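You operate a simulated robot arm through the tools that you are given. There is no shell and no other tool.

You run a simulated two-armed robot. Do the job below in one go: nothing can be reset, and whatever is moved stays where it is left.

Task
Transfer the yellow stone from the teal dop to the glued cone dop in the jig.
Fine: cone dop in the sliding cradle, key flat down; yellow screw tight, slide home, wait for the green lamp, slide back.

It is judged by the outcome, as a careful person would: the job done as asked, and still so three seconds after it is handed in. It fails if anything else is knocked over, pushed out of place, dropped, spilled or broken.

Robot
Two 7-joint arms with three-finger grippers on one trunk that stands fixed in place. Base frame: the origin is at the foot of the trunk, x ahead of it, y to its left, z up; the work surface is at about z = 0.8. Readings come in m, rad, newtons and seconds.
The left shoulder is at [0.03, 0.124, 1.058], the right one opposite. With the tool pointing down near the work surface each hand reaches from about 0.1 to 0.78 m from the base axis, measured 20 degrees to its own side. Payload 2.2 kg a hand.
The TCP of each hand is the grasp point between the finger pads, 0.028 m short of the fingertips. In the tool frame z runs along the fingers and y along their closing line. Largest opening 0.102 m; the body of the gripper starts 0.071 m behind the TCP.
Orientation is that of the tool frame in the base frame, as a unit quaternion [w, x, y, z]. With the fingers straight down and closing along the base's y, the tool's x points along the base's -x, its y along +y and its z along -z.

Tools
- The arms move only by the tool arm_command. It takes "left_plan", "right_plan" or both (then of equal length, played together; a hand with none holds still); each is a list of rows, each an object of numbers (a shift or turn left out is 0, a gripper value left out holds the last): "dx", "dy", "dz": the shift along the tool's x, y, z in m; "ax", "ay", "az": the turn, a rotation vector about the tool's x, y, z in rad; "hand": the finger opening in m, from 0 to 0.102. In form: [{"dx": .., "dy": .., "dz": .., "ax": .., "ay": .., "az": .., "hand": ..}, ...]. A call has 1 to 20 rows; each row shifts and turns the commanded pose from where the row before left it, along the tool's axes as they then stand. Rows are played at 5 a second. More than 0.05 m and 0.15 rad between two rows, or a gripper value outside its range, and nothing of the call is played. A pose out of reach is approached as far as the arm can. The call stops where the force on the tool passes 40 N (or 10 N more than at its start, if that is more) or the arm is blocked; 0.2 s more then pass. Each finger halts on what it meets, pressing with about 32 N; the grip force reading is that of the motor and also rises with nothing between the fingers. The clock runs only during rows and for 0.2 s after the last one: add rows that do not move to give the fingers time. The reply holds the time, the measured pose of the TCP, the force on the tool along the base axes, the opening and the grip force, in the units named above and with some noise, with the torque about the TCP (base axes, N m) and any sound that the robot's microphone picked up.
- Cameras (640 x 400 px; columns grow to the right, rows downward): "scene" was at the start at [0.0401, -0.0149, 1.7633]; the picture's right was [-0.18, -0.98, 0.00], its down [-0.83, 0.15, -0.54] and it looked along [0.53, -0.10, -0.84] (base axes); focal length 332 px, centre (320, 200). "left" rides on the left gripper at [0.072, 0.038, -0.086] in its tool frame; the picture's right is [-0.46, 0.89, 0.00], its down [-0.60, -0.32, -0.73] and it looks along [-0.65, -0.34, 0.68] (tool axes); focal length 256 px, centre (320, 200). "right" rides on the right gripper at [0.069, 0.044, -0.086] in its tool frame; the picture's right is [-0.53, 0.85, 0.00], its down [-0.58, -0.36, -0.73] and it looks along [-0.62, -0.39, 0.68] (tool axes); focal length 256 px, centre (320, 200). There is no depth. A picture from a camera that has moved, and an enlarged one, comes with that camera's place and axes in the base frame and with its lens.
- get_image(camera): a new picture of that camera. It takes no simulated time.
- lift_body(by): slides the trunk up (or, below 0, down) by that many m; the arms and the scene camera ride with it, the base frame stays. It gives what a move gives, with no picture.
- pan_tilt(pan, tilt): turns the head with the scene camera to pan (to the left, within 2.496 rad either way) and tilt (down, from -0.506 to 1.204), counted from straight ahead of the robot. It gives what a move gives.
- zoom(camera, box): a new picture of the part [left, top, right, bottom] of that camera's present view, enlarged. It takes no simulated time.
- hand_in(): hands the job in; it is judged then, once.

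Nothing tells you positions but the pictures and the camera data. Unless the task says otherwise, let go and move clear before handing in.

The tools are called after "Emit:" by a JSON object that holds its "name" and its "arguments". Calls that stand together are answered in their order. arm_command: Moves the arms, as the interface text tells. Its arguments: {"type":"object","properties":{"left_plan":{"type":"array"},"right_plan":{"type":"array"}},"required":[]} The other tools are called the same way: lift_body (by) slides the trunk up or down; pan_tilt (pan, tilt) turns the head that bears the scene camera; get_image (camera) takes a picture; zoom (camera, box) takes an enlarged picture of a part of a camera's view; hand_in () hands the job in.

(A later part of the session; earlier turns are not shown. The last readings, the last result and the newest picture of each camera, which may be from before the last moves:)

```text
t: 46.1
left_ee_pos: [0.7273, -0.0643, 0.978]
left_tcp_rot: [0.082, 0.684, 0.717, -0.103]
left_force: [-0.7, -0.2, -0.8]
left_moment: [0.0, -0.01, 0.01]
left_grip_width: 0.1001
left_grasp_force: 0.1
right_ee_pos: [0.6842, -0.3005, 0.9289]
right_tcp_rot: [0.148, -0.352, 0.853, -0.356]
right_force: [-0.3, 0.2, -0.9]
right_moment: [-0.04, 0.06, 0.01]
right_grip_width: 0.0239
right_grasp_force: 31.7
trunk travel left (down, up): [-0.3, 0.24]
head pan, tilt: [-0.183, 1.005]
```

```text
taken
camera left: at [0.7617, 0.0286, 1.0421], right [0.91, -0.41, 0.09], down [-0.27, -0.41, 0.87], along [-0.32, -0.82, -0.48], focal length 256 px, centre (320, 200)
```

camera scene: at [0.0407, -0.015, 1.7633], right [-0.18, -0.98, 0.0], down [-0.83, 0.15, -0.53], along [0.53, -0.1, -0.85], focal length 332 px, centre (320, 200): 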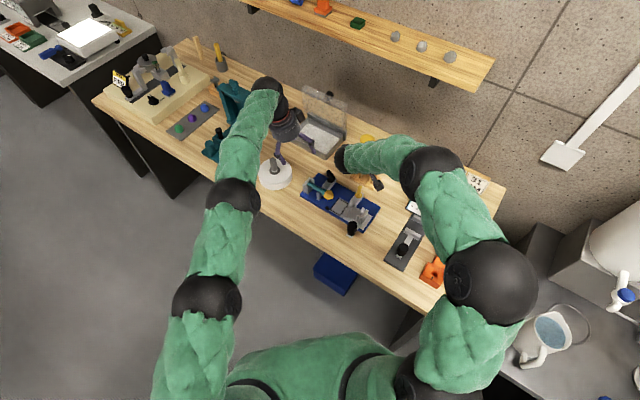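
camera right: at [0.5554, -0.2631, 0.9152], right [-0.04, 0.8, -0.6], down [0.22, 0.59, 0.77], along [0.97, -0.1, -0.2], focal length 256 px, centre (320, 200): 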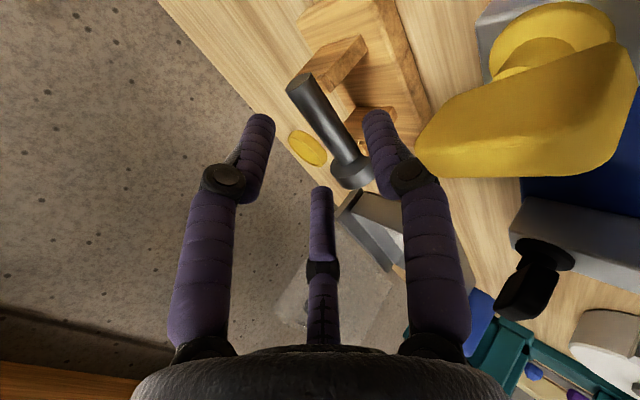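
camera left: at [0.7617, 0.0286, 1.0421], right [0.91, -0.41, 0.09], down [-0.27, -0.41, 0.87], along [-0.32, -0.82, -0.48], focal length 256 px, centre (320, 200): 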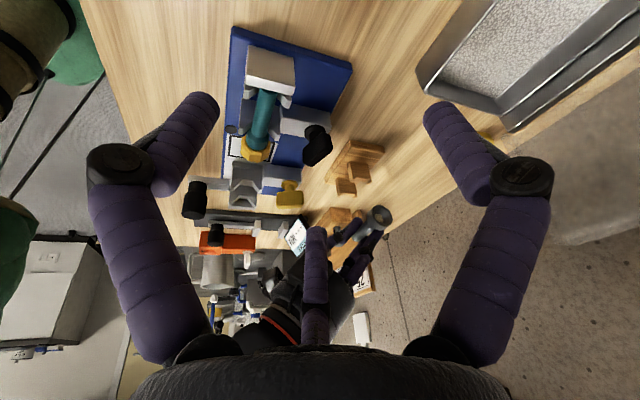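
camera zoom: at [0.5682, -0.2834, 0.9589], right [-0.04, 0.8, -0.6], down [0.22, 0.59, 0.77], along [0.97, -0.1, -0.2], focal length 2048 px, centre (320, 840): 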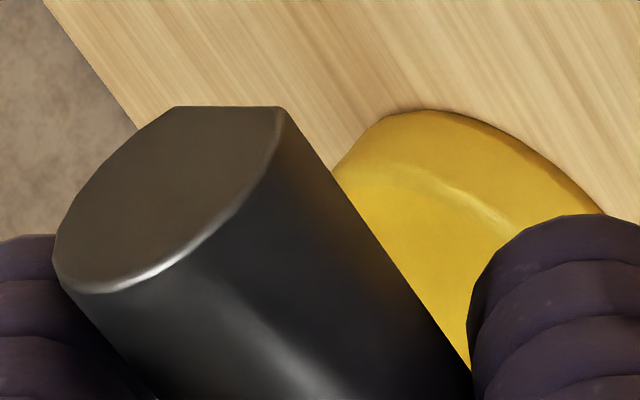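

The flat's edge maps almost exactly onto the horizontal direction, so the flat is level and facing down. I'll raise the dop and carry it across to hover above the cradle, keeping the orientation unchanged, then bring the left camera over to watch.

Emit:
{"name": "arm_command", "arguments": {"right_plan": [{"dy": -0.0212, "dz": -0.0212}, {"dx": 0.0084, "dy": 0.02276, "dz": -0.02276}, {"dx": 0.0084, "dy": 0.02276, "dz": -0.02276}, {"dx": 0.0084, "dy": 0.02276, "dz": -0.02276}, {"dx": 0.0084, "dy": 0.02276, "dz": -0.02276}, {"dx": 0.0084, "dy": 0.02276, "dz": -0.02276}, {}, {}]}}

Emit:
{"name": "arm_command", "arguments": {"left_plan": [{"dx": 0.0213, "dy": -0.0347, "dz": -0.0087}, {"dx": 0.0213, "dy": -0.0347, "dz": -0.0087}, {"dx": 0.0213, "dy": -0.0347, "dz": -0.0087}, {}]}}

Emit:
{"name": "get_image", "arguments": {"camera": "left"}}

Emit:
{"name": "get_image", "arguments": {"camera": "right"}}

Emit:
{"name": "get_image", "arguments": {"camera": "scene"}}

```text
t: 47.9
left_ee_pos: [0.726, -0.0645, 0.9803]
left_tcp_rot: [0.082, 0.684, 0.717, -0.103]
left_force: [1.0, 0.8, -0.3]
left_moment: [-0.01, 0.0, 0.0]
left_grip_width: 0.1001
left_grasp_force: 0.0
right_ee_pos: [0.541, -0.2115, 0.9575]
right_tcp_rot: [0.148, -0.352, 0.853, -0.355]
right_force: [-0.1, -0.3, -1.3]
right_moment: [0.01, 0.0, -0.01]
right_grip_width: 0.0243
right_grasp_force: 31.7
trunk travel left (down, up): [-0.3, 0.24]
head pan, tilt: [-0.183, 1.005]
```

```text
t: 48.9
left_ee_pos: [0.6203, -0.0001, 0.9891]
left_tcp_rot: [0.082, 0.684, 0.717, -0.103]
left_force: [-0.6, -0.8, 0.8]
left_moment: [-0.04, 0.05, 0.01]
left_grip_width: 0.0999
left_grasp_force: 0.0
right_ee_pos: [0.5426, -0.2132, 0.9557]
right_tcp_rot: [0.148, -0.352, 0.853, -0.355]
right_force: [-0.2, -0.1, -0.9]
right_moment: [0.0, 0.02, -0.01]
right_grip_width: 0.0242
right_grasp_force: 32.3
trunk travel left (down, up): [-0.3, 0.24]
head pan, tilt: [-0.183, 1.005]
```

```text
taken
camera left: at [0.6558, 0.0923, 1.0535], right [0.91, -0.41, 0.09], down [-0.27, -0.41, 0.87], along [-0.32, -0.82, -0.48], focal length 256 px, centre (320, 200)
```

left: 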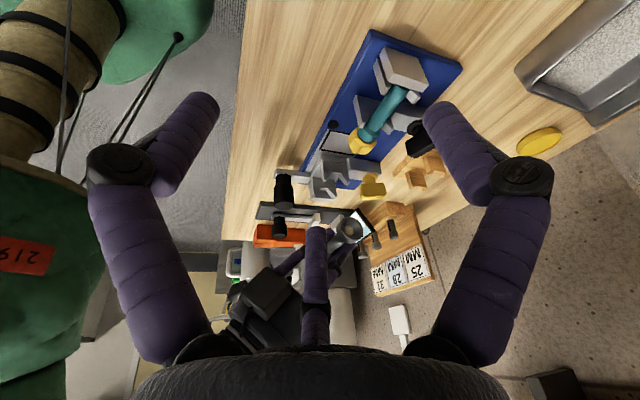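

```text
taken
camera right: at [0.4268, -0.1952, 0.9867], right [-0.04, 0.8, -0.6], down [0.22, 0.59, 0.77], along [0.97, -0.1, -0.2], focal length 256 px, centre (320, 200)
```

right: 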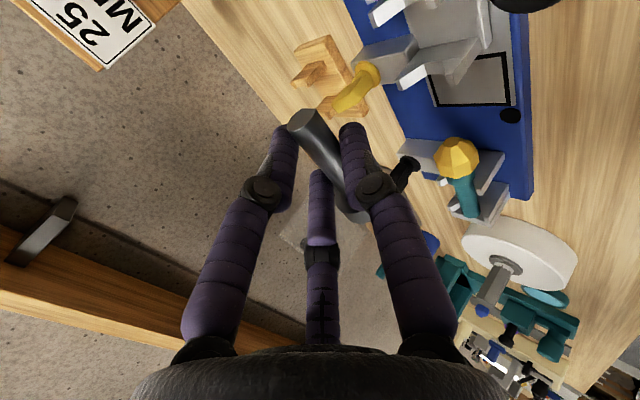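

```text
taken
camera scene: at [0.0407, -0.0152, 1.7633], right [-0.18, -0.98, 0.0], down [-0.83, 0.15, -0.53], along [0.53, -0.1, -0.85], focal length 332 px, centre (320, 200)
```

scene: 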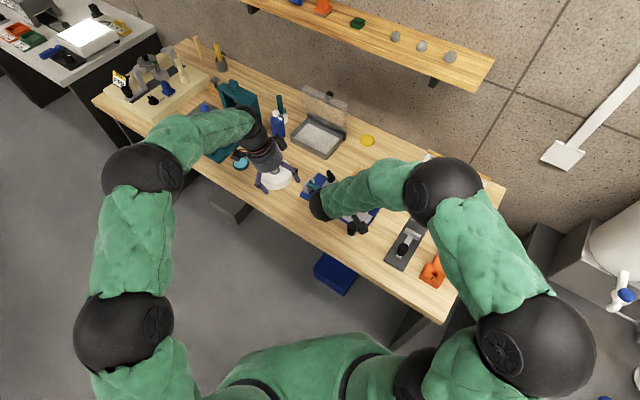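

The dop hovers near the cradle. I'll shift the left camera so its middle finger doesn't block the view.

Emit:
{"name": "arm_command", "arguments": {"left_plan": [{"dx": 0.014, "dy": -0.0275}, {"dx": 0.014, "dy": -0.0275}, {}]}}

Emit:
{"name": "get_image", "arguments": {"camera": "left"}}

Emit:
{"name": "zoom", "arguments": {"camera": "left", "box": [330, 130, 440, 250]}}

```text
t: 49.7
left_ee_pos: [0.5615, 0.0243, 0.9835]
left_tcp_rot: [0.082, 0.684, 0.717, -0.104]
left_force: [0.5, -0.1, 0.2]
left_moment: [0.01, 0.0, -0.01]
left_grip_width: 0.1
left_grasp_force: 0.0
right_ee_pos: [0.5425, -0.2127, 0.9572]
right_tcp_rot: [0.148, -0.353, 0.853, -0.356]
right_force: [-0.2, 0.4, -1.2]
right_moment: [0.0, 0.02, 0.0]
right_grip_width: 0.0241
right_grasp_force: 31.9
trunk travel left (down, up): [-0.3, 0.24]
head pan, tilt: [-0.183, 1.005]
```

```text
taken
camera left: at [0.5981, 0.117, 1.0481], right [0.91, -0.41, 0.09], down [-0.27, -0.41, 0.87], along [-0.32, -0.82, -0.48], focal length 256 px, centre (320, 200)
```

left: 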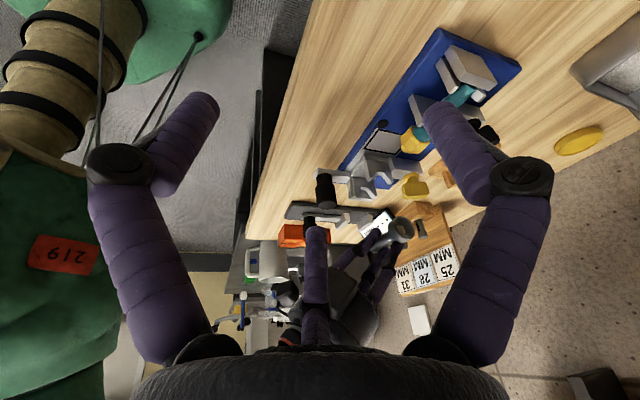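

```text
3.33 times, centred on (385, 190) of left
camera zoom: at [0.5981, 0.117, 1.0481], right [0.91, -0.41, 0.09], down [-0.27, -0.41, 0.87], along [-0.32, -0.82, -0.48], focal length 853 px, centre (103, 233)
```

zoom: 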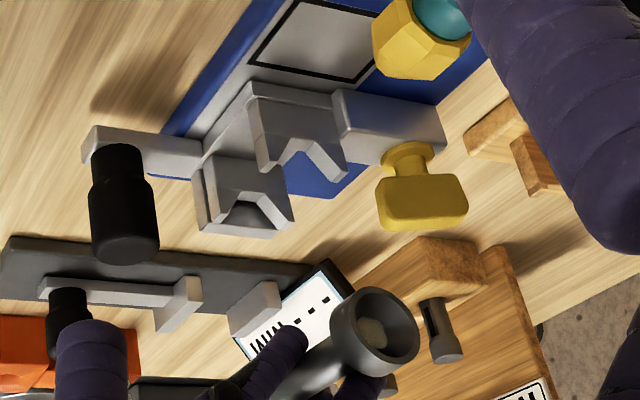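

From this view the cradle seat axis is about 86 mm below the dop axis and 5.5 mm tailward, with side alignment within 1 mm. I'll correct that and lower 5 cm, then look again.

Emit:
{"name": "arm_command", "arguments": {"right_plan": [{"dx": 0.0055}, {"dy": 0.0118, "dz": 0.0118}, {"dy": 0.0118, "dz": 0.0118}, {"dy": 0.0118, "dz": 0.0118}, {}, {}]}}

Emit:
{"name": "get_image", "arguments": {"camera": "left"}}

Emit:
{"name": "zoom", "arguments": {"camera": "left", "box": [330, 130, 440, 250]}}

Emit:
{"name": "get_image", "arguments": {"camera": "right"}}

Emit:
{"name": "zoom", "arguments": {"camera": "scene", "box": [290, 160, 400, 250]}}

```text
t: 51.1
left_ee_pos: [0.5625, 0.0252, 0.985]
left_tcp_rot: [0.083, 0.684, 0.717, -0.102]
left_force: [0.3, -0.3, -0.5]
left_moment: [0.02, 0.01, -0.02]
left_grip_width: 0.1001
left_grasp_force: 0.0
right_ee_pos: [0.5354, -0.2185, 0.9081]
right_tcp_rot: [0.148, -0.352, 0.853, -0.356]
right_force: [0.0, 0.4, -0.9]
right_moment: [0.01, 0.04, 0.02]
right_grip_width: 0.0241
right_grasp_force: 32.1
trunk travel left (down, up): [-0.3, 0.24]
head pan, tilt: [-0.183, 1.005]
```

```text
taken
camera left: at [0.5981, 0.1171, 1.0484], right [0.91, -0.41, 0.09], down [-0.27, -0.41, 0.87], along [-0.32, -0.82, -0.48], focal length 256 px, centre (320, 200)
```

left: 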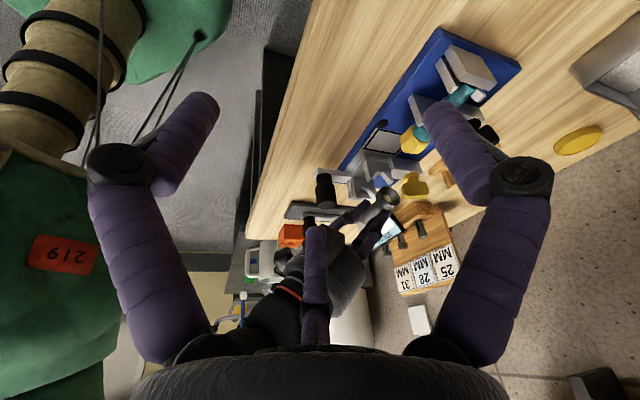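

```text
3.33 times, centred on (385, 190) of left
camera zoom: at [0.5981, 0.1171, 1.0484], right [0.91, -0.41, 0.09], down [-0.27, -0.41, 0.87], along [-0.32, -0.82, -0.48], focal length 853 px, centre (103, 233)
```

zoom: 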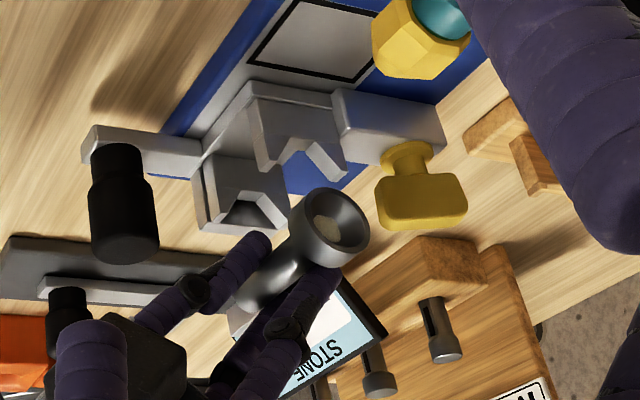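

```text
taken
camera right: at [0.4197, -0.2009, 0.9381], right [-0.04, 0.8, -0.6], down [0.22, 0.59, 0.77], along [0.97, -0.1, -0.2], focal length 256 px, centre (320, 200)
```

right: 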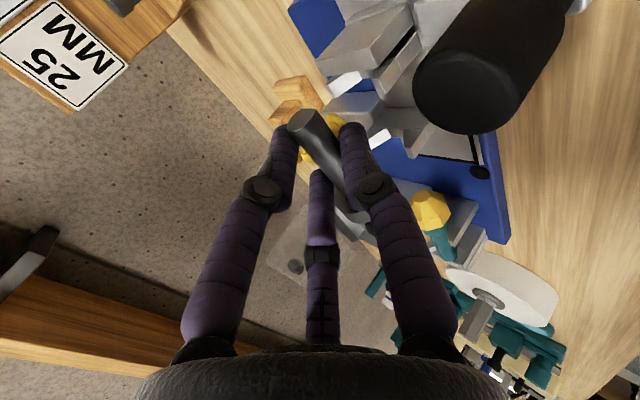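

```text
4.44 times, centred on (345, 205) of scene
camera zoom: at [0.0405, -0.0148, 1.7633], right [-0.18, -0.98, 0.0], down [-0.83, 0.15, -0.53], along [0.53, -0.1, -0.84], focal length 1476 px, centre (209, 178)
```

zoom: 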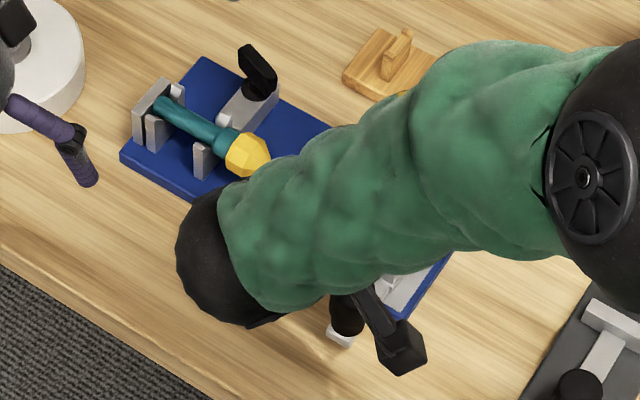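

The alignment looks right, but the lower finger will come close to the black slide knob. I'll measure that gap from the hand camera.

Emit:
{"name": "zoom", "arguments": {"camera": "right", "box": [330, 0, 590, 220]}}

Emit:
{"name": "zoom", "arguments": {"camera": "left", "box": [300, 150, 420, 250]}}

```text
1.82 times, centred on (460, 110) of right
camera zoom: at [0.4197, -0.2009, 0.9381], right [-0.04, 0.8, -0.6], down [0.22, 0.59, 0.77], along [0.97, -0.1, -0.2], focal length 465 px, centre (66, 364)
```

zoom: 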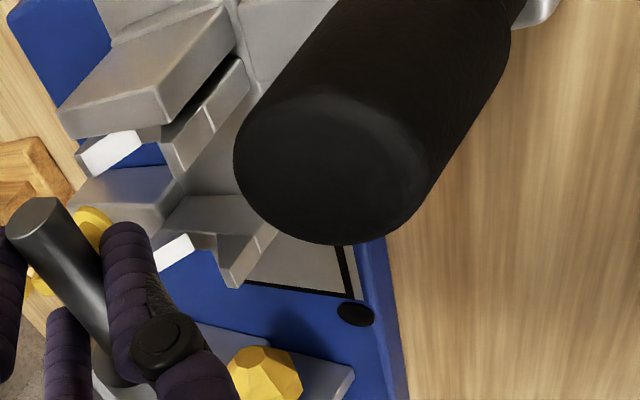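

```text
4.00 times, centred on (360, 200) of left
camera zoom: at [0.5981, 0.1171, 1.0484], right [0.91, -0.41, 0.09], down [-0.27, -0.41, 0.87], along [-0.32, -0.82, -0.48], focal length 1024 px, centre (160, 200)
```

zoom: 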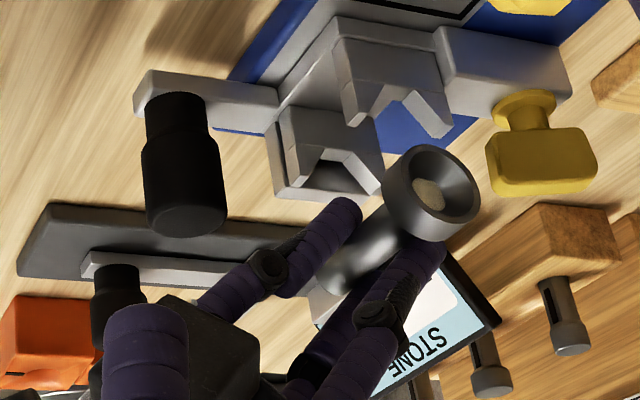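

Measured in the hand frame, the knob will pass about 3 mm beside the lower finger, so it clears. The dop needs to go 2 mm toward the stone side. I'll shift and lower 22 mm more.

Emit:
{"name": "arm_command", "arguments": {"right_plan": [{"dx": -0.002}, {"dy": 0.0052, "dz": 0.0052}, {"dy": 0.0052, "dz": 0.0052}, {"dy": 0.0052, "dz": 0.0052}, {}, {}]}}

Emit:
{"name": "zoom", "arguments": {"camera": "left", "box": [330, 150, 420, 220]}}

Emit:
{"name": "zoom", "arguments": {"camera": "right", "box": [240, 0, 520, 220]}}

```text
t: 52.5
left_ee_pos: [0.562, 0.0236, 0.9843]
left_tcp_rot: [0.083, 0.683, 0.718, -0.102]
left_force: [0.3, 0.0, 0.1]
left_moment: [0.02, 0.01, 0.02]
left_grip_width: 0.1001
left_grasp_force: 0.0
right_ee_pos: [0.5365, -0.2164, 0.886]
right_tcp_rot: [0.148, -0.352, 0.853, -0.355]
right_force: [-0.1, -0.2, -1.0]
right_moment: [-0.04, 0.01, -0.01]
right_grip_width: 0.0239
right_grasp_force: 32.0
trunk travel left (down, up): [-0.3, 0.24]
head pan, tilt: [-0.183, 1.005]
```

```text
5.71 times, centred on (375, 185) of left
camera zoom: at [0.598, 0.1171, 1.0485], right [0.91, -0.41, 0.09], down [-0.27, -0.41, 0.87], along [-0.32, -0.82, -0.48], focal length 1463 px, centre (6, 286)
```

zoom: 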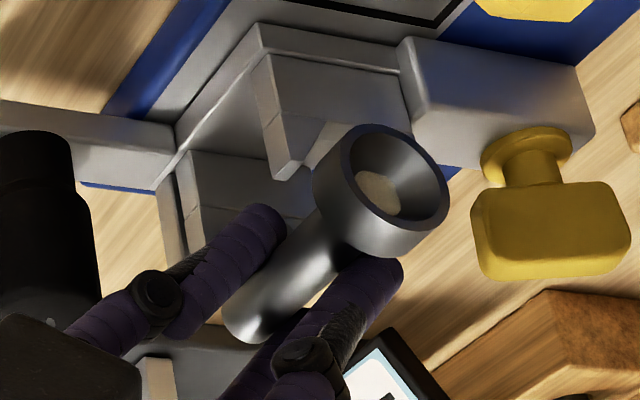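

```text
1.82 times, centred on (380, 110) of right
camera zoom: at [0.4218, -0.1999, 0.9158], right [-0.04, 0.8, -0.6], down [0.22, 0.59, 0.77], along [0.97, -0.1, -0.2], focal length 465 px, centre (211, 364)
```

zoom: 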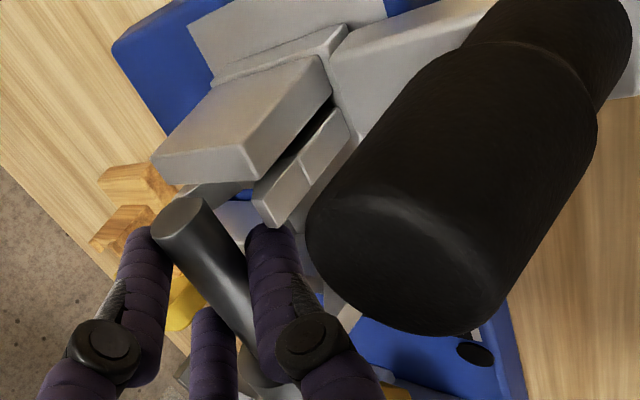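

The tail sits just ahead of the end plate and the head just ahead of the front post, about 15 mm above the seat. I'll lower in small steps while watching the force.

Emit:
{"name": "arm_command", "arguments": {"right_plan": [{"dy": 0.0021, "dz": 0.0021}, {"dy": 0.0021, "dz": 0.0021}, {"dy": 0.0007, "dz": 0.0007}, {}]}}

Emit:
{"name": "zoom", "arguments": {"camera": "left", "box": [330, 150, 420, 220]}}

Emit:
{"name": "zoom", "arguments": {"camera": "right", "box": [260, 60, 400, 180]}}

```text
t: 53.5
left_ee_pos: [0.5622, 0.0248, 0.9861]
left_tcp_rot: [0.083, 0.684, 0.718, -0.101]
left_force: [1.1, 0.1, 0.3]
left_moment: [-0.02, 0.01, -0.01]
left_grip_width: 0.0999
left_grasp_force: 0.0
right_ee_pos: [0.5363, -0.2182, 0.8804]
right_tcp_rot: [0.15, -0.351, 0.853, -0.357]
right_force: [-3.5, 1.3, 8.7]
right_moment: [0.13, -0.2, 0.13]
right_grip_width: 0.0242
right_grasp_force: 31.6
trunk travel left (down, up): [-0.3, 0.24]
head pan, tilt: [-0.183, 1.005]
```

```text
5.71 times, centred on (375, 185) of left
camera zoom: at [0.597, 0.1173, 1.0492], right [0.91, -0.41, 0.09], down [-0.27, -0.41, 0.87], along [-0.32, -0.82, -0.48], focal length 1463 px, centre (6, 286)
```

zoom: 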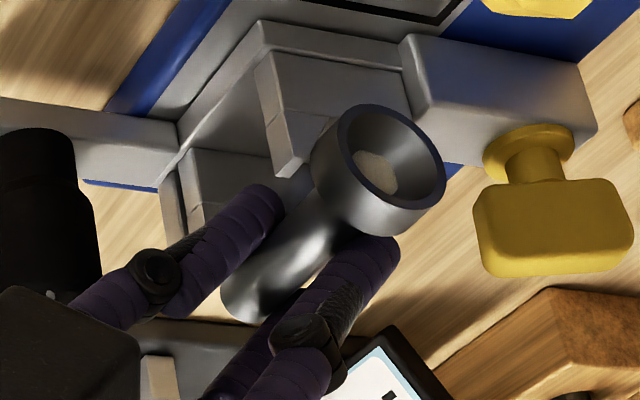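

```text
3.33 times, centred on (330, 120) of right
camera zoom: at [0.4213, -0.2002, 0.91], right [-0.04, 0.8, -0.6], down [0.22, 0.59, 0.77], along [0.97, -0.1, -0.2], focal length 853 px, centre (287, 467)
```

zoom: 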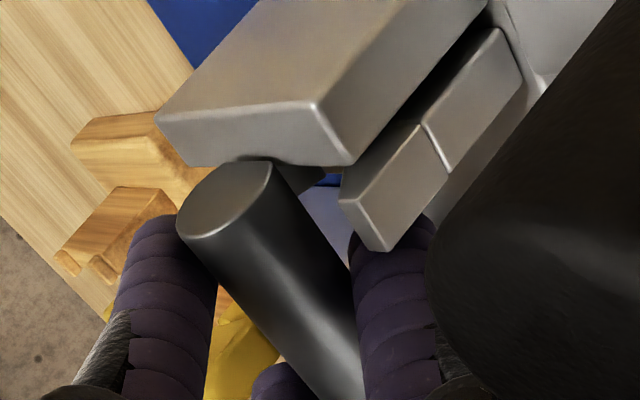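

There's light contact (9 N) located at the front post, consistent with the head's rear rim catching the post ears. I'll lift 4 mm, shift 3 mm toward the stone and lower again.

Emit:
{"name": "arm_command", "arguments": {"right_plan": [{"dy": -0.0028, "dz": -0.0028}, {"dx": -0.003}, {"dy": 0.0014, "dz": 0.0014}, {"dy": 0.0014, "dz": 0.0014}, {}]}}

Emit:
{"name": "zoom", "arguments": {"camera": "left", "box": [330, 150, 420, 220]}}

Emit:
{"name": "zoom", "arguments": {"camera": "right", "box": [260, 60, 400, 180]}}

```text
t: 54.7
left_ee_pos: [0.5622, 0.0246, 0.9838]
left_tcp_rot: [0.083, 0.684, 0.718, -0.102]
left_force: [0.2, 0.4, 0.1]
left_moment: [0.01, 0.02, 0.02]
left_grip_width: 0.0997
left_grasp_force: 0.0
right_ee_pos: [0.5374, -0.2159, 0.8798]
right_tcp_rot: [0.148, -0.353, 0.853, -0.356]
right_force: [-0.1, -0.4, -0.8]
right_moment: [0.0, 0.05, 0.01]
right_grip_width: 0.0239
right_grasp_force: 31.6
trunk travel left (down, up): [-0.3, 0.24]
head pan, tilt: [-0.183, 1.005]
```

```text
5.71 times, centred on (375, 185) of left
camera zoom: at [0.5979, 0.1171, 1.0486], right [0.91, -0.41, 0.09], down [-0.27, -0.41, 0.87], along [-0.32, -0.82, -0.48], focal length 1463 px, centre (6, 286)
```

zoom: 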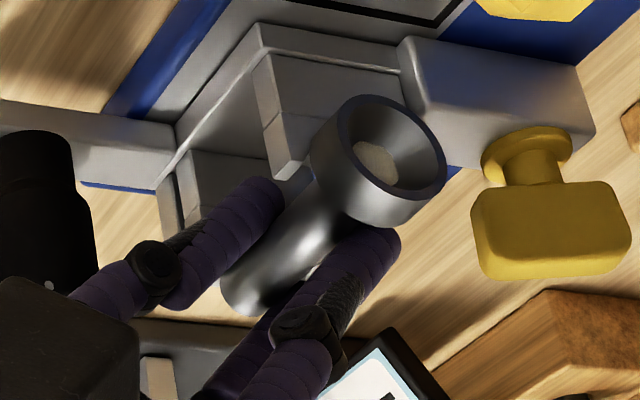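

```text
3.33 times, centred on (330, 120) of right
camera zoom: at [0.4231, -0.1978, 0.9088], right [-0.04, 0.8, -0.6], down [0.22, 0.59, 0.77], along [0.97, -0.1, -0.2], focal length 853 px, centre (287, 467)
```

zoom: 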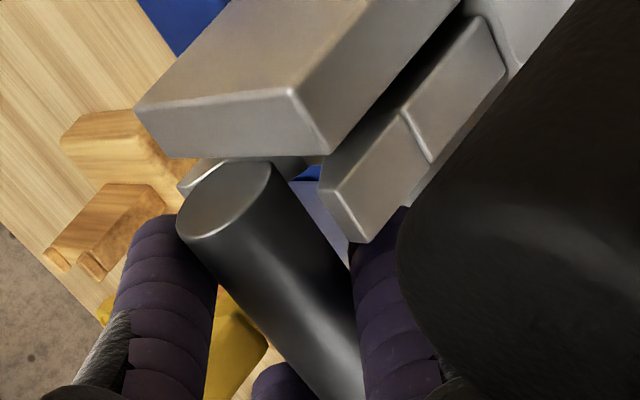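

The force is back to just the dop's weight, so the head now clears the post. I'll keep lowering.

Emit:
{"name": "arm_command", "arguments": {"right_plan": [{"dy": 0.0007, "dz": 0.0007}, {"dy": 0.0007, "dz": 0.0007}, {"dy": 0.0007, "dz": 0.0007}, {}]}}

Emit:
{"name": "zoom", "arguments": {"camera": "left", "box": [330, 150, 420, 220]}}

Emit:
{"name": "zoom", "arguments": {"camera": "right", "box": [260, 60, 400, 180]}}

```text
t: 55.7
left_ee_pos: [0.5623, 0.0243, 0.9849]
left_tcp_rot: [0.082, 0.684, 0.717, -0.103]
left_force: [0.2, 0.0, -0.1]
left_moment: [0.03, 0.0, -0.02]
left_grip_width: 0.1
left_grasp_force: 0.0
right_ee_pos: [0.5388, -0.2157, 0.8756]
right_tcp_rot: [0.148, -0.352, 0.853, -0.356]
right_force: [3.2, 2.4, -0.9]
right_moment: [0.02, -0.04, 0.07]
right_grip_width: 0.0239
right_grasp_force: 31.9
trunk travel left (down, up): [-0.3, 0.24]
head pan, tilt: [-0.183, 1.005]
```

```text
5.71 times, centred on (375, 185) of left
camera zoom: at [0.5981, 0.1173, 1.0484], right [0.91, -0.41, 0.09], down [-0.27, -0.41, 0.87], along [-0.32, -0.82, -0.48], focal length 1463 px, centre (6, 286)
```

zoom: 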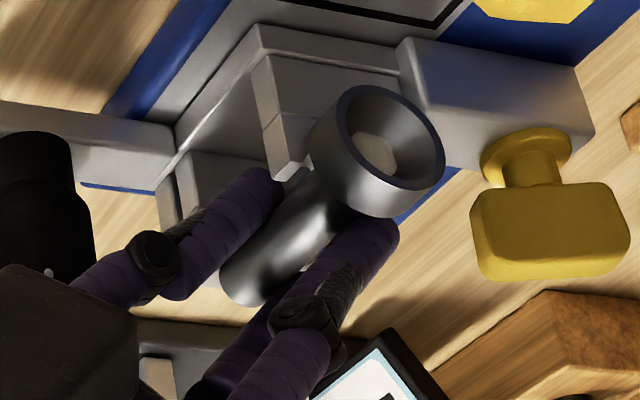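

```text
3.33 times, centred on (330, 120) of right
camera zoom: at [0.4236, -0.1977, 0.906], right [-0.04, 0.8, -0.6], down [0.22, 0.59, 0.77], along [0.97, -0.1, -0.2], focal length 853 px, centre (287, 467)
```

zoom: 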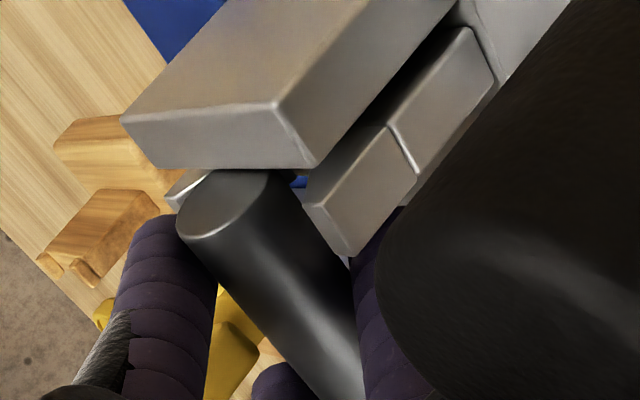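

Now there's a mild 4 N push along the axis, from the head or tail just brushing the cradle. I'll shift another 1.5 mm toward the stone and continue down in small steps.

Emit:
{"name": "arm_command", "arguments": {"right_plan": [{"dx": -0.0015}, {}]}}

Emit:
{"name": "arm_command", "arguments": {"right_plan": [{"dy": 0.0007, "dz": 0.0007}, {"dy": 0.0007, "dz": 0.0007}, {}]}}

Emit:
{"name": "zoom", "arguments": {"camera": "left", "box": [330, 150, 420, 220]}}

Emit:
{"name": "zoom", "arguments": {"camera": "right", "box": [260, 60, 400, 180]}}

```text
t: 56.3
left_ee_pos: [0.5618, 0.0243, 0.9851]
left_tcp_rot: [0.083, 0.684, 0.717, -0.102]
left_force: [-0.4, 0.2, 0.1]
left_moment: [-0.01, -0.01, 0.03]
left_grip_width: 0.0999
left_grasp_force: 0.1
right_ee_pos: [0.5395, -0.215, 0.8765]
right_tcp_rot: [0.147, -0.352, 0.853, -0.356]
right_force: [0.1, -0.1, 0.0]
right_moment: [0.03, 0.05, -0.01]
right_grip_width: 0.0242
right_grasp_force: 31.9
trunk travel left (down, up): [-0.3, 0.24]
head pan, tilt: [-0.183, 1.005]
```

```text
t: 57.1
left_ee_pos: [0.5627, 0.0243, 0.9844]
left_tcp_rot: [0.082, 0.684, 0.718, -0.102]
left_force: [-0.9, 1.3, -0.7]
left_moment: [0.0, -0.04, -0.03]
left_grip_width: 0.1001
left_grasp_force: 0.1
right_ee_pos: [0.5389, -0.2154, 0.874]
right_tcp_rot: [0.148, -0.353, 0.853, -0.356]
right_force: [0.0, -0.3, -1.6]
right_moment: [0.03, 0.02, 0.02]
right_grip_width: 0.0242
right_grasp_force: 32.5
trunk travel left (down, up): [-0.3, 0.24]
head pan, tilt: [-0.183, 1.005]
```

```text
5.71 times, centred on (375, 185) of left
camera zoom: at [0.5979, 0.1171, 1.0485], right [0.91, -0.41, 0.09], down [-0.27, -0.41, 0.87], along [-0.32, -0.82, -0.48], focal length 1463 px, centre (6, 286)
```

zoom: 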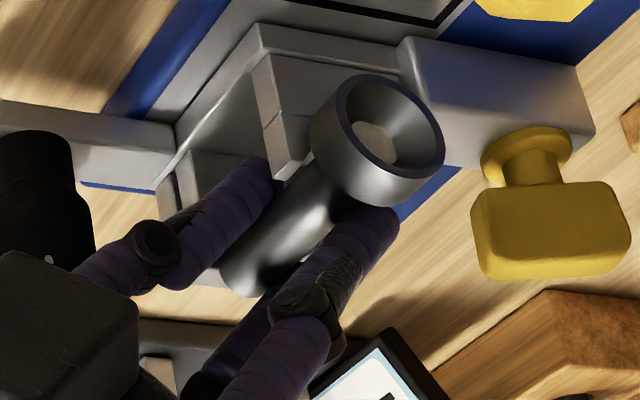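

```text
3.33 times, centred on (330, 120) of right
camera zoom: at [0.424, -0.1968, 0.9037], right [-0.04, 0.8, -0.6], down [0.22, 0.59, 0.77], along [0.97, -0.1, -0.2], focal length 853 px, centre (287, 467)
```

zoom: 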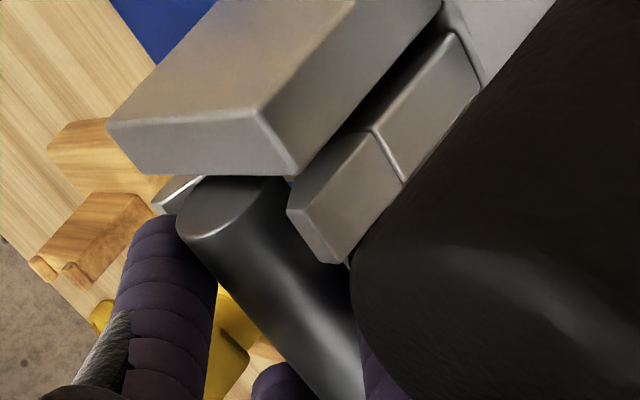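

It's free again. I'll continue down another 3 mm.

Emit:
{"name": "arm_command", "arguments": {"right_plan": [{"dy": 0.0007, "dz": 0.0007}, {"dy": 0.0007, "dz": 0.0007}, {}]}}

Emit:
{"name": "arm_command", "arguments": {"right_plan": [{"dy": 0.0007, "dz": 0.0007}, {}]}}

Emit:
{"name": "zoom", "arguments": {"camera": "left", "box": [330, 150, 420, 220]}}

Emit:
{"name": "zoom", "arguments": {"camera": "right", "box": [260, 60, 400, 180]}}

```text
t: 57.9
left_ee_pos: [0.5624, 0.024, 0.9841]
left_tcp_rot: [0.083, 0.684, 0.717, -0.103]
left_force: [1.2, -0.4, 0.6]
left_moment: [-0.02, 0.03, -0.02]
left_grip_width: 0.0998
left_grasp_force: 0.0
right_ee_pos: [0.5387, -0.2146, 0.8711]
right_tcp_rot: [0.148, -0.352, 0.853, -0.355]
right_force: [-0.4, 0.1, -0.5]
right_moment: [0.0, 0.0, 0.0]
right_grip_width: 0.0241
right_grasp_force: 32.1
trunk travel left (down, up): [-0.3, 0.24]
head pan, tilt: [-0.183, 1.005]
```

```text
t: 58.5
left_ee_pos: [0.5616, 0.0245, 0.985]
left_tcp_rot: [0.082, 0.684, 0.718, -0.103]
left_force: [-0.3, -1.2, -1.3]
left_moment: [-0.02, 0.01, 0.0]
left_grip_width: 0.0998
left_grasp_force: 0.1
right_ee_pos: [0.5384, -0.2149, 0.8707]
right_tcp_rot: [0.147, -0.352, 0.853, -0.355]
right_force: [-0.3, 0.6, -0.9]
right_moment: [0.02, 0.04, 0.01]
right_grip_width: 0.0242
right_grasp_force: 32.2
trunk travel left (down, up): [-0.3, 0.24]
head pan, tilt: [-0.183, 1.005]
```

```text
5.71 times, centred on (375, 185) of left
camera zoom: at [0.5979, 0.1171, 1.0485], right [0.91, -0.41, 0.09], down [-0.27, -0.41, 0.87], along [-0.32, -0.82, -0.48], focal length 1463 px, centre (6, 286)
```

zoom: 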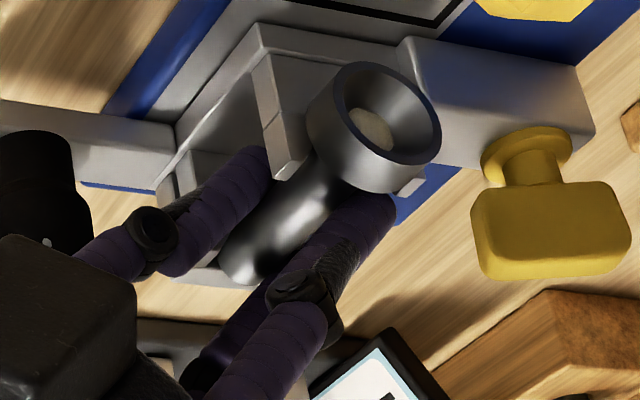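

```text
3.33 times, centred on (330, 120) of right
camera zoom: at [0.4241, -0.1967, 0.9], right [-0.04, 0.8, -0.6], down [0.22, 0.59, 0.77], along [0.97, -0.1, -0.2], focal length 853 px, centre (287, 467)
```

zoom: 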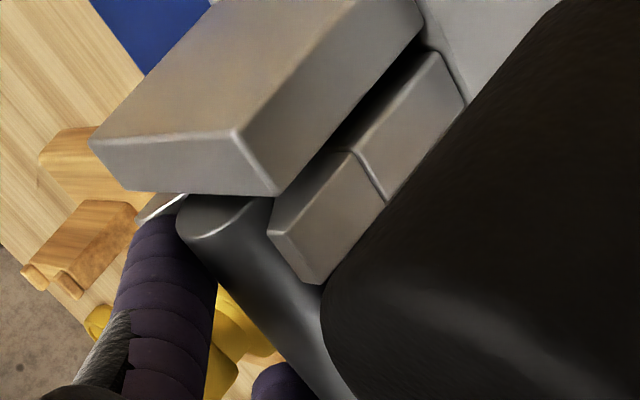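

The shaft is centred between the ears. I'll keep lowering until it touches.

Emit:
{"name": "arm_command", "arguments": {"right_plan": [{"dy": 0.0007, "dz": 0.0007}, {"dy": 0.0007, "dz": 0.0007}, {}]}}

Emit:
{"name": "arm_command", "arguments": {"right_plan": [{"dy": 0.0007, "dz": 0.0007}, {}]}}

Emit:
{"name": "zoom", "arguments": {"camera": "left", "box": [330, 150, 420, 220]}}

Emit:
{"name": "zoom", "arguments": {"camera": "right", "box": [260, 60, 400, 180]}}

```text
t: 59.3
left_ee_pos: [0.5617, 0.0241, 0.9849]
left_tcp_rot: [0.083, 0.684, 0.718, -0.103]
left_force: [0.1, -0.5, -0.1]
left_moment: [0.03, -0.02, -0.03]
left_grip_width: 0.1
left_grasp_force: 0.0
right_ee_pos: [0.537, -0.2153, 0.8693]
right_tcp_rot: [0.147, -0.352, 0.853, -0.356]
right_force: [0.8, 0.8, -0.6]
right_moment: [0.0, 0.0, -0.02]
right_grip_width: 0.024
right_grasp_force: 32.4
trunk travel left (down, up): [-0.3, 0.24]
head pan, tilt: [-0.183, 1.005]
```

```text
t: 59.9
left_ee_pos: [0.5628, 0.0245, 0.9852]
left_tcp_rot: [0.083, 0.684, 0.717, -0.103]
left_force: [-0.4, 1.0, -0.1]
left_moment: [0.01, -0.01, 0.03]
left_grip_width: 0.0999
left_grasp_force: 0.0
right_ee_pos: [0.5388, -0.2148, 0.8691]
right_tcp_rot: [0.148, -0.352, 0.853, -0.356]
right_force: [-2.4, 2.0, 4.5]
right_moment: [-0.05, -0.03, 0.05]
right_grip_width: 0.024
right_grasp_force: 31.6
trunk travel left (down, up): [-0.3, 0.24]
head pan, tilt: [-0.183, 1.005]
```

```text
5.71 times, centred on (375, 185) of left
camera zoom: at [0.5974, 0.1173, 1.0489], right [0.91, -0.41, 0.09], down [-0.27, -0.41, 0.87], along [-0.32, -0.82, -0.48], focal length 1463 px, centre (6, 286)
```

zoom: 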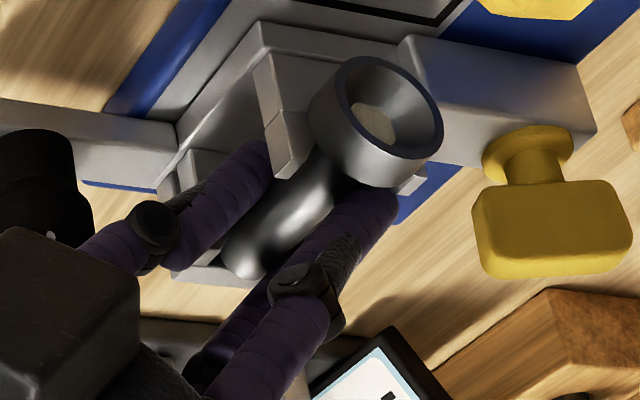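

```text
3.33 times, centred on (330, 120) of right
camera zoom: at [0.4244, -0.1973, 0.8984], right [-0.04, 0.8, -0.6], down [0.22, 0.59, 0.77], along [0.97, -0.1, -0.2], focal length 853 px, centre (287, 467)
```

zoom: 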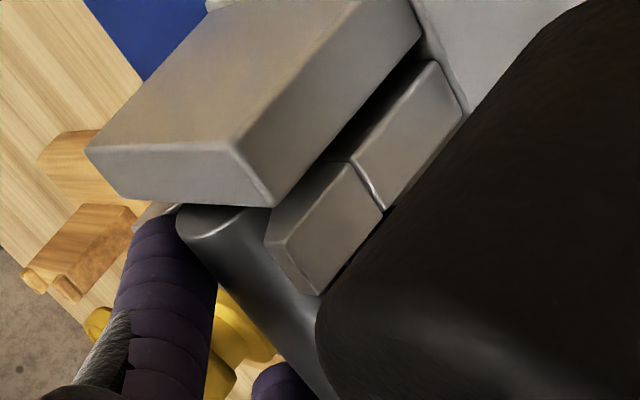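

The upper fingers have just reached the post ears, with the dop in the notches a few mm above its seat. I'll release slowly so the lower finger eases it down.

Emit:
{"name": "arm_command", "arguments": {"right_plan": [{"hand": 0.025}, {"hand": 0.0265}, {"hand": 0.028}, {"hand": 0.0295}, {"hand": 0.031}, {}]}}

Emit:
{"name": "zoom", "arguments": {"camera": "left", "box": [330, 150, 420, 220]}}

Emit:
{"name": "zoom", "arguments": {"camera": "right", "box": [260, 60, 400, 180]}}

```text
t: 61.3
left_ee_pos: [0.5619, 0.0251, 0.9854]
left_tcp_rot: [0.082, 0.684, 0.717, -0.103]
left_force: [-0.4, -0.5, -0.1]
left_moment: [0.0, 0.02, 0.01]
left_grip_width: 0.0998
left_grasp_force: 0.0
right_ee_pos: [0.5382, -0.2149, 0.8688]
right_tcp_rot: [0.148, -0.352, 0.853, -0.356]
right_force: [-1.5, 3.6, 4.1]
right_moment: [0.01, -0.13, 0.08]
right_grip_width: 0.0293
right_grasp_force: 0.0
trunk travel left (down, up): [-0.3, 0.24]
head pan, tilt: [-0.183, 1.005]
```

```text
5.71 times, centred on (375, 185) of left
camera zoom: at [0.5974, 0.1175, 1.0488], right [0.91, -0.41, 0.09], down [-0.27, -0.41, 0.87], along [-0.32, -0.82, -0.48], focal length 1463 px, centre (6, 286)
```

zoom: 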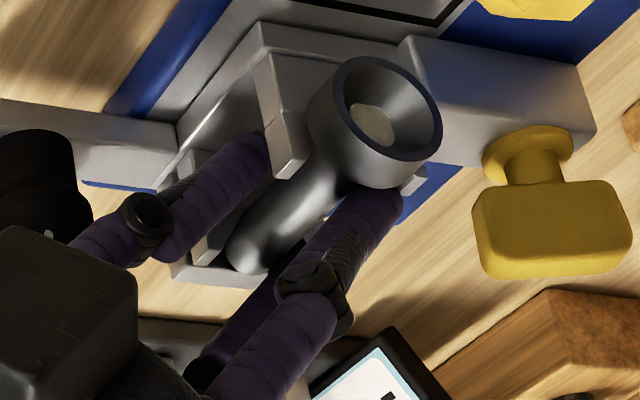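

```text
3.33 times, centred on (330, 120) of right
camera zoom: at [0.4241, -0.1969, 0.8981], right [-0.04, 0.8, -0.6], down [0.22, 0.59, 0.77], along [0.97, -0.1, -0.2], focal length 853 px, centre (287, 467)
```

zoom: 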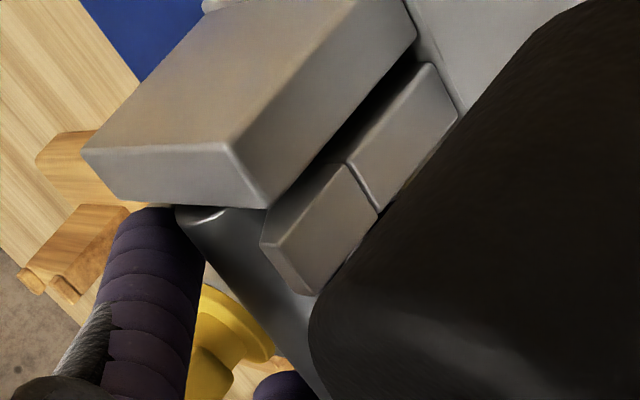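

The dop barely moved as the grip opened, so it may already be close to seated. I'll open a little more and look.

Emit:
{"name": "arm_command", "arguments": {"right_plan": [{"hand": 0.033}, {"hand": 0.035}, {}, {}]}}

Emit:
{"name": "zoom", "arguments": {"camera": "left", "box": [330, 150, 420, 220]}}

Emit:
{"name": "zoom", "arguments": {"camera": "right", "box": [260, 60, 400, 180]}}

```text
t: 62.3
left_ee_pos: [0.5614, 0.0238, 0.9845]
left_tcp_rot: [0.083, 0.684, 0.718, -0.103]
left_force: [0.5, 0.2, 0.3]
left_moment: [0.03, 0.02, -0.01]
left_grip_width: 0.0998
left_grasp_force: 0.1
right_ee_pos: [0.5399, -0.2149, 0.8686]
right_tcp_rot: [0.149, -0.351, 0.853, -0.357]
right_force: [-1.5, 4.5, 1.9]
right_moment: [0.0, -0.09, 0.19]
right_grip_width: 0.0339
right_grasp_force: 0.1
trunk travel left (down, up): [-0.3, 0.24]
head pan, tilt: [-0.183, 1.005]
```

```text
5.71 times, centred on (375, 185) of left
camera zoom: at [0.5977, 0.1175, 1.0487], right [0.91, -0.41, 0.09], down [-0.27, -0.41, 0.87], along [-0.32, -0.82, -0.48], focal length 1463 px, centre (6, 286)
```

zoom: 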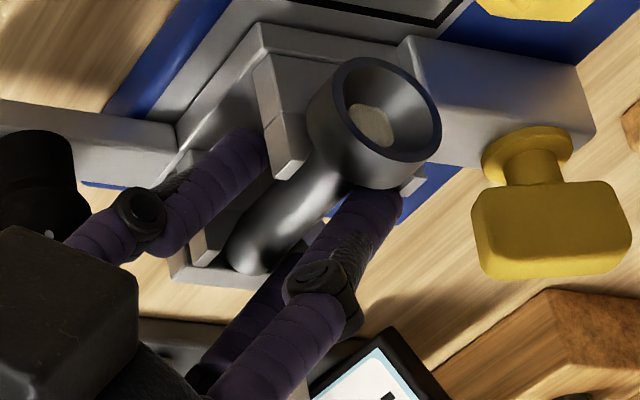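

```text
3.33 times, centred on (330, 120) of right
camera zoom: at [0.4244, -0.1969, 0.8981], right [-0.04, 0.8, -0.6], down [0.22, 0.59, 0.77], along [0.97, -0.1, -0.2], focal length 853 px, centre (287, 467)
```

zoom: 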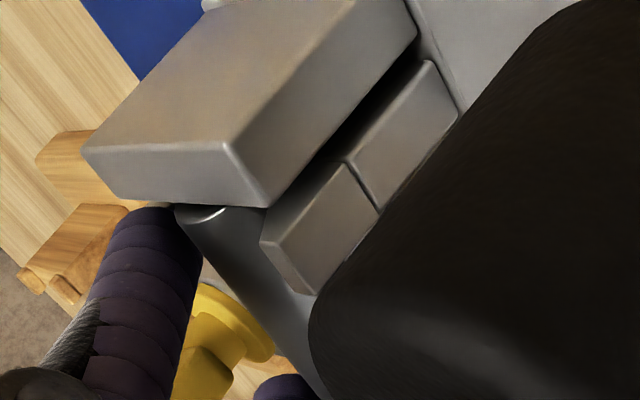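

The dop is now resting in the cradle by itself, and the remaining push is an upper fingertip against the screw block. I'll back straight out along the finger direction in small steps.

Emit:
{"name": "arm_command", "arguments": {"right_plan": [{"dz": -0.002}, {"dz": -0.003}, {}]}}

Emit:
{"name": "zoom", "arguments": {"camera": "left", "box": [330, 150, 420, 220]}}

Emit:
{"name": "zoom", "arguments": {"camera": "right", "box": [260, 60, 400, 180]}}

```text
t: 63.1
left_ee_pos: [0.563, 0.025, 0.9852]
left_tcp_rot: [0.084, 0.684, 0.717, -0.102]
left_force: [-0.1, 0.6, 0.6]
left_moment: [-0.02, 0.02, 0.02]
left_grip_width: 0.0999
left_grasp_force: 0.1
right_ee_pos: [0.535, -0.2123, 0.8716]
right_tcp_rot: [0.149, -0.352, 0.853, -0.356]
right_force: [0.1, -0.6, 0.4]
right_moment: [-0.01, -0.02, -0.03]
right_grip_width: 0.0349
right_grasp_force: 0.1
trunk travel left (down, up): [-0.3, 0.24]
head pan, tilt: [-0.183, 1.005]
```

```text
5.71 times, centred on (375, 185) of left
camera zoom: at [0.5979, 0.117, 1.0485], right [0.91, -0.41, 0.09], down [-0.27, -0.41, 0.87], along [-0.32, -0.82, -0.48], focal length 1463 px, centre (6, 286)
```

zoom: 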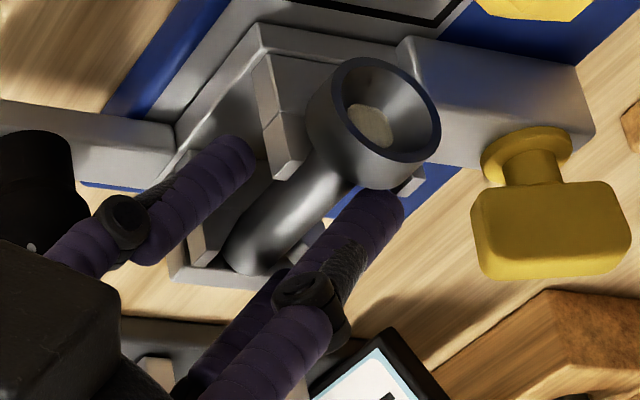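

```text
3.33 times, centred on (330, 120) of right
camera zoom: at [0.4214, -0.195, 0.9011], right [-0.04, 0.8, -0.6], down [0.22, 0.59, 0.77], along [0.97, -0.1, -0.2], focal length 853 px, centre (287, 467)
```

zoom: 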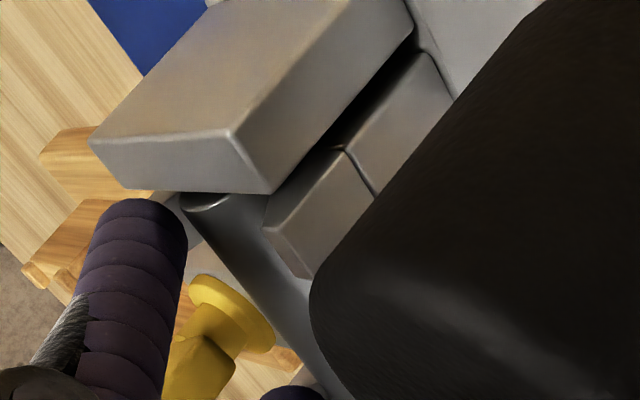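

It's free of contact and the dop stayed put. I'll retreat fully.

Emit:
{"name": "arm_command", "arguments": {"right_plan": [{"dz": -0.005}, {"dz": -0.008}, {"dz": -0.015}, {"dz": -0.03}, {"dz": -0.03}, {}]}}

Emit:
{"name": "zoom", "arguments": {"camera": "left", "box": [330, 150, 420, 220]}}

Emit:
{"name": "get_image", "arguments": {"camera": "right"}}

```text
t: 64.5
left_ee_pos: [0.5629, 0.0243, 0.9842]
left_tcp_rot: [0.083, 0.684, 0.718, -0.102]
left_force: [0.3, -0.1, -0.2]
left_moment: [-0.02, 0.03, -0.01]
left_grip_width: 0.1001
left_grasp_force: 0.0
right_ee_pos: [0.4914, -0.1689, 0.9329]
right_tcp_rot: [0.147, -0.352, 0.853, -0.355]
right_force: [-0.1, 0.2, -0.1]
right_moment: [0.01, 0.0, 0.01]
right_grip_width: 0.0352
right_grasp_force: 0.1
trunk travel left (down, up): [-0.3, 0.24]
head pan, tilt: [-0.183, 1.005]
```

```text
5.71 times, centred on (375, 185) of left
camera zoom: at [0.5982, 0.1169, 1.0484], right [0.91, -0.41, 0.09], down [-0.27, -0.41, 0.87], along [-0.32, -0.82, -0.48], focal length 1463 px, centre (6, 286)
```

zoom: 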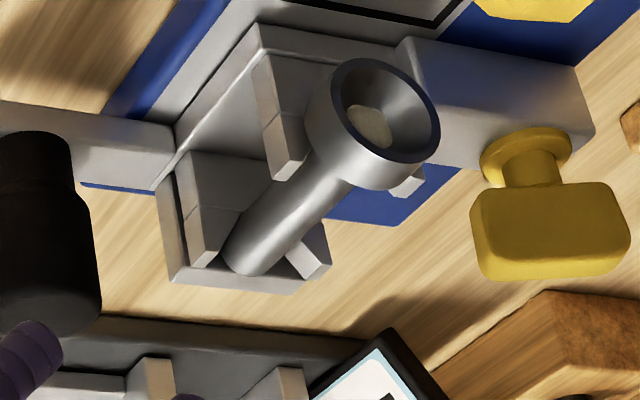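

```text
taken
camera right: at [0.3769, -0.1506, 0.9633], right [-0.04, 0.8, -0.6], down [0.22, 0.59, 0.77], along [0.97, -0.1, -0.2], focal length 256 px, centre (320, 200)
```

right: 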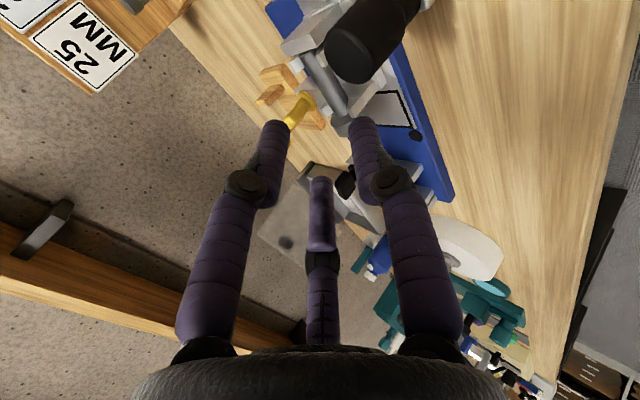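

The dop lies in both notches. I'll check how it's seated from the tail side with the right camera.

Emit:
{"name": "arm_command", "arguments": {"right_plan": [{"dy": -0.03, "dz": -0.03}, {"dy": -0.02, "dz": -0.02, "ax": -0.131}, {"ax": -0.131}, {"ax": -0.131}, {"ax": -0.131}, {"ax": -0.131}, {"ax": -0.131}, {"dx": 0.0365, "dy": -0.02, "hand": 0.08}, {"dx": 0.0365, "dy": -0.02}, {"dx": 0.0365, "dy": -0.02}, {"dx": 0.0365, "dy": -0.02}, {"dx": 0.0365, "dy": -0.02}, {"dx": 0.0365, "dy": -0.02}, {"az": -0.144}, {"az": -0.144}, {"az": -0.144}, {}]}}

Emit:
{"name": "get_image", "arguments": {"camera": "right"}}

```text
t: 68.1
left_ee_pos: [0.5621, 0.0236, 0.985]
left_tcp_rot: [0.083, 0.684, 0.717, -0.103]
left_force: [-0.7, 0.5, -0.2]
left_moment: [-0.01, -0.01, 0.01]
left_grip_width: 0.0999
left_grasp_force: 0.0
right_ee_pos: [0.4196, -0.408, 1.0024]
right_tcp_rot: [0.001, -0.572, 0.82, -0.002]
right_force: [1.1, 0.1, 0.5]
right_moment: [-0.01, -0.02, 0.01]
right_grip_width: 0.0799
right_grasp_force: 0.1
trunk travel left (down, up): [-0.3, 0.24]
head pan, tilt: [-0.183, 1.005]
```

```text
taken
camera right: at [0.3548, -0.4558, 1.0893], right [-0.61, 0.79, 0.0], down [0.54, 0.42, 0.73], along [0.58, 0.44, -0.68], focal length 256 px, centre (320, 200)
```

right: 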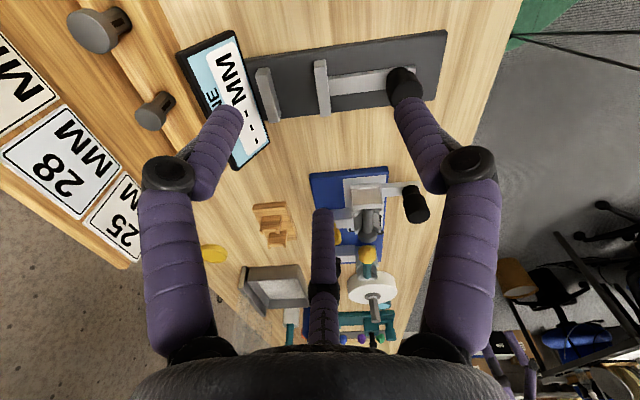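

Emit:
{"name": "zoom", "arguments": {"camera": "right", "box": [345, 180, 400, 250]}}

Emit:
{"name": "zoom", "arguments": {"camera": "scene", "box": [325, 180, 395, 245]}}

Emit:
{"name": "zoom", "arguments": {"camera": "left", "box": [340, 155, 400, 205]}}

```text
5.71 times, centred on (372, 215) of right
camera zoom: at [0.3548, -0.4558, 1.0893], right [-0.61, 0.79, 0.0], down [0.54, 0.42, 0.73], along [0.58, 0.44, -0.68], focal length 1463 px, centre (20, 114)
```

zoom: 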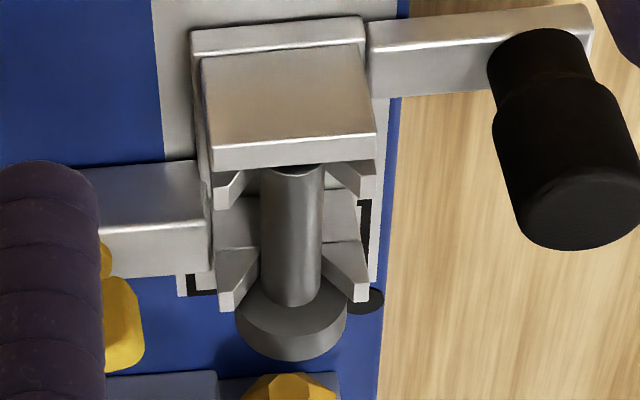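

```text
6.15 times, centred on (360, 212) of scene
camera zoom: at [0.0399, -0.0151, 1.7633], right [-0.18, -0.98, 0.0], down [-0.83, 0.15, -0.54], along [0.53, -0.1, -0.84], focal length 2044 px, centre (74, 123)
```

zoom: 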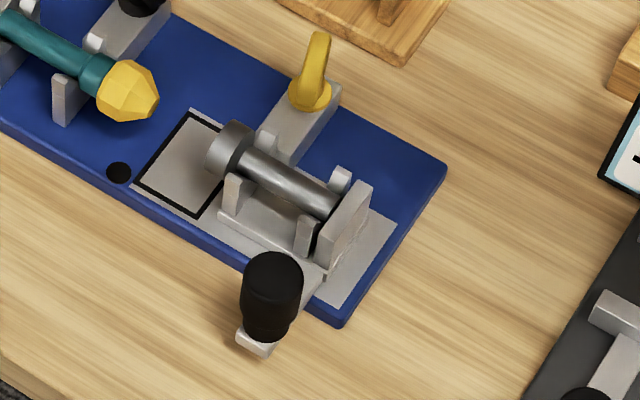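

```text
8.00 times, centred on (370, 180) of left
camera zoom: at [0.5978, 0.1169, 1.0486], right [0.91, -0.41, 0.09], down [-0.27, -0.41, 0.87], along [-0.32, -0.82, -0.48], focal length 2048 px, centre (-80, 360)
```

zoom: 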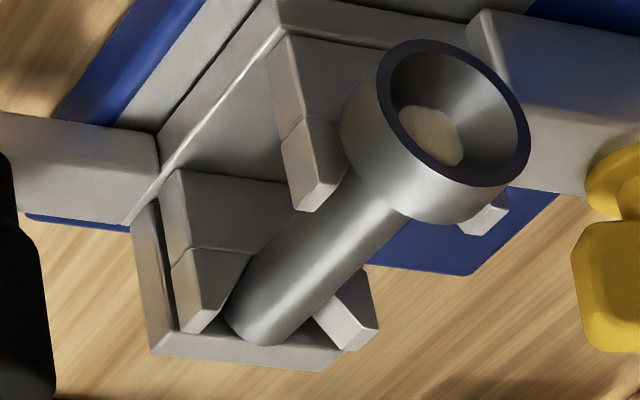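

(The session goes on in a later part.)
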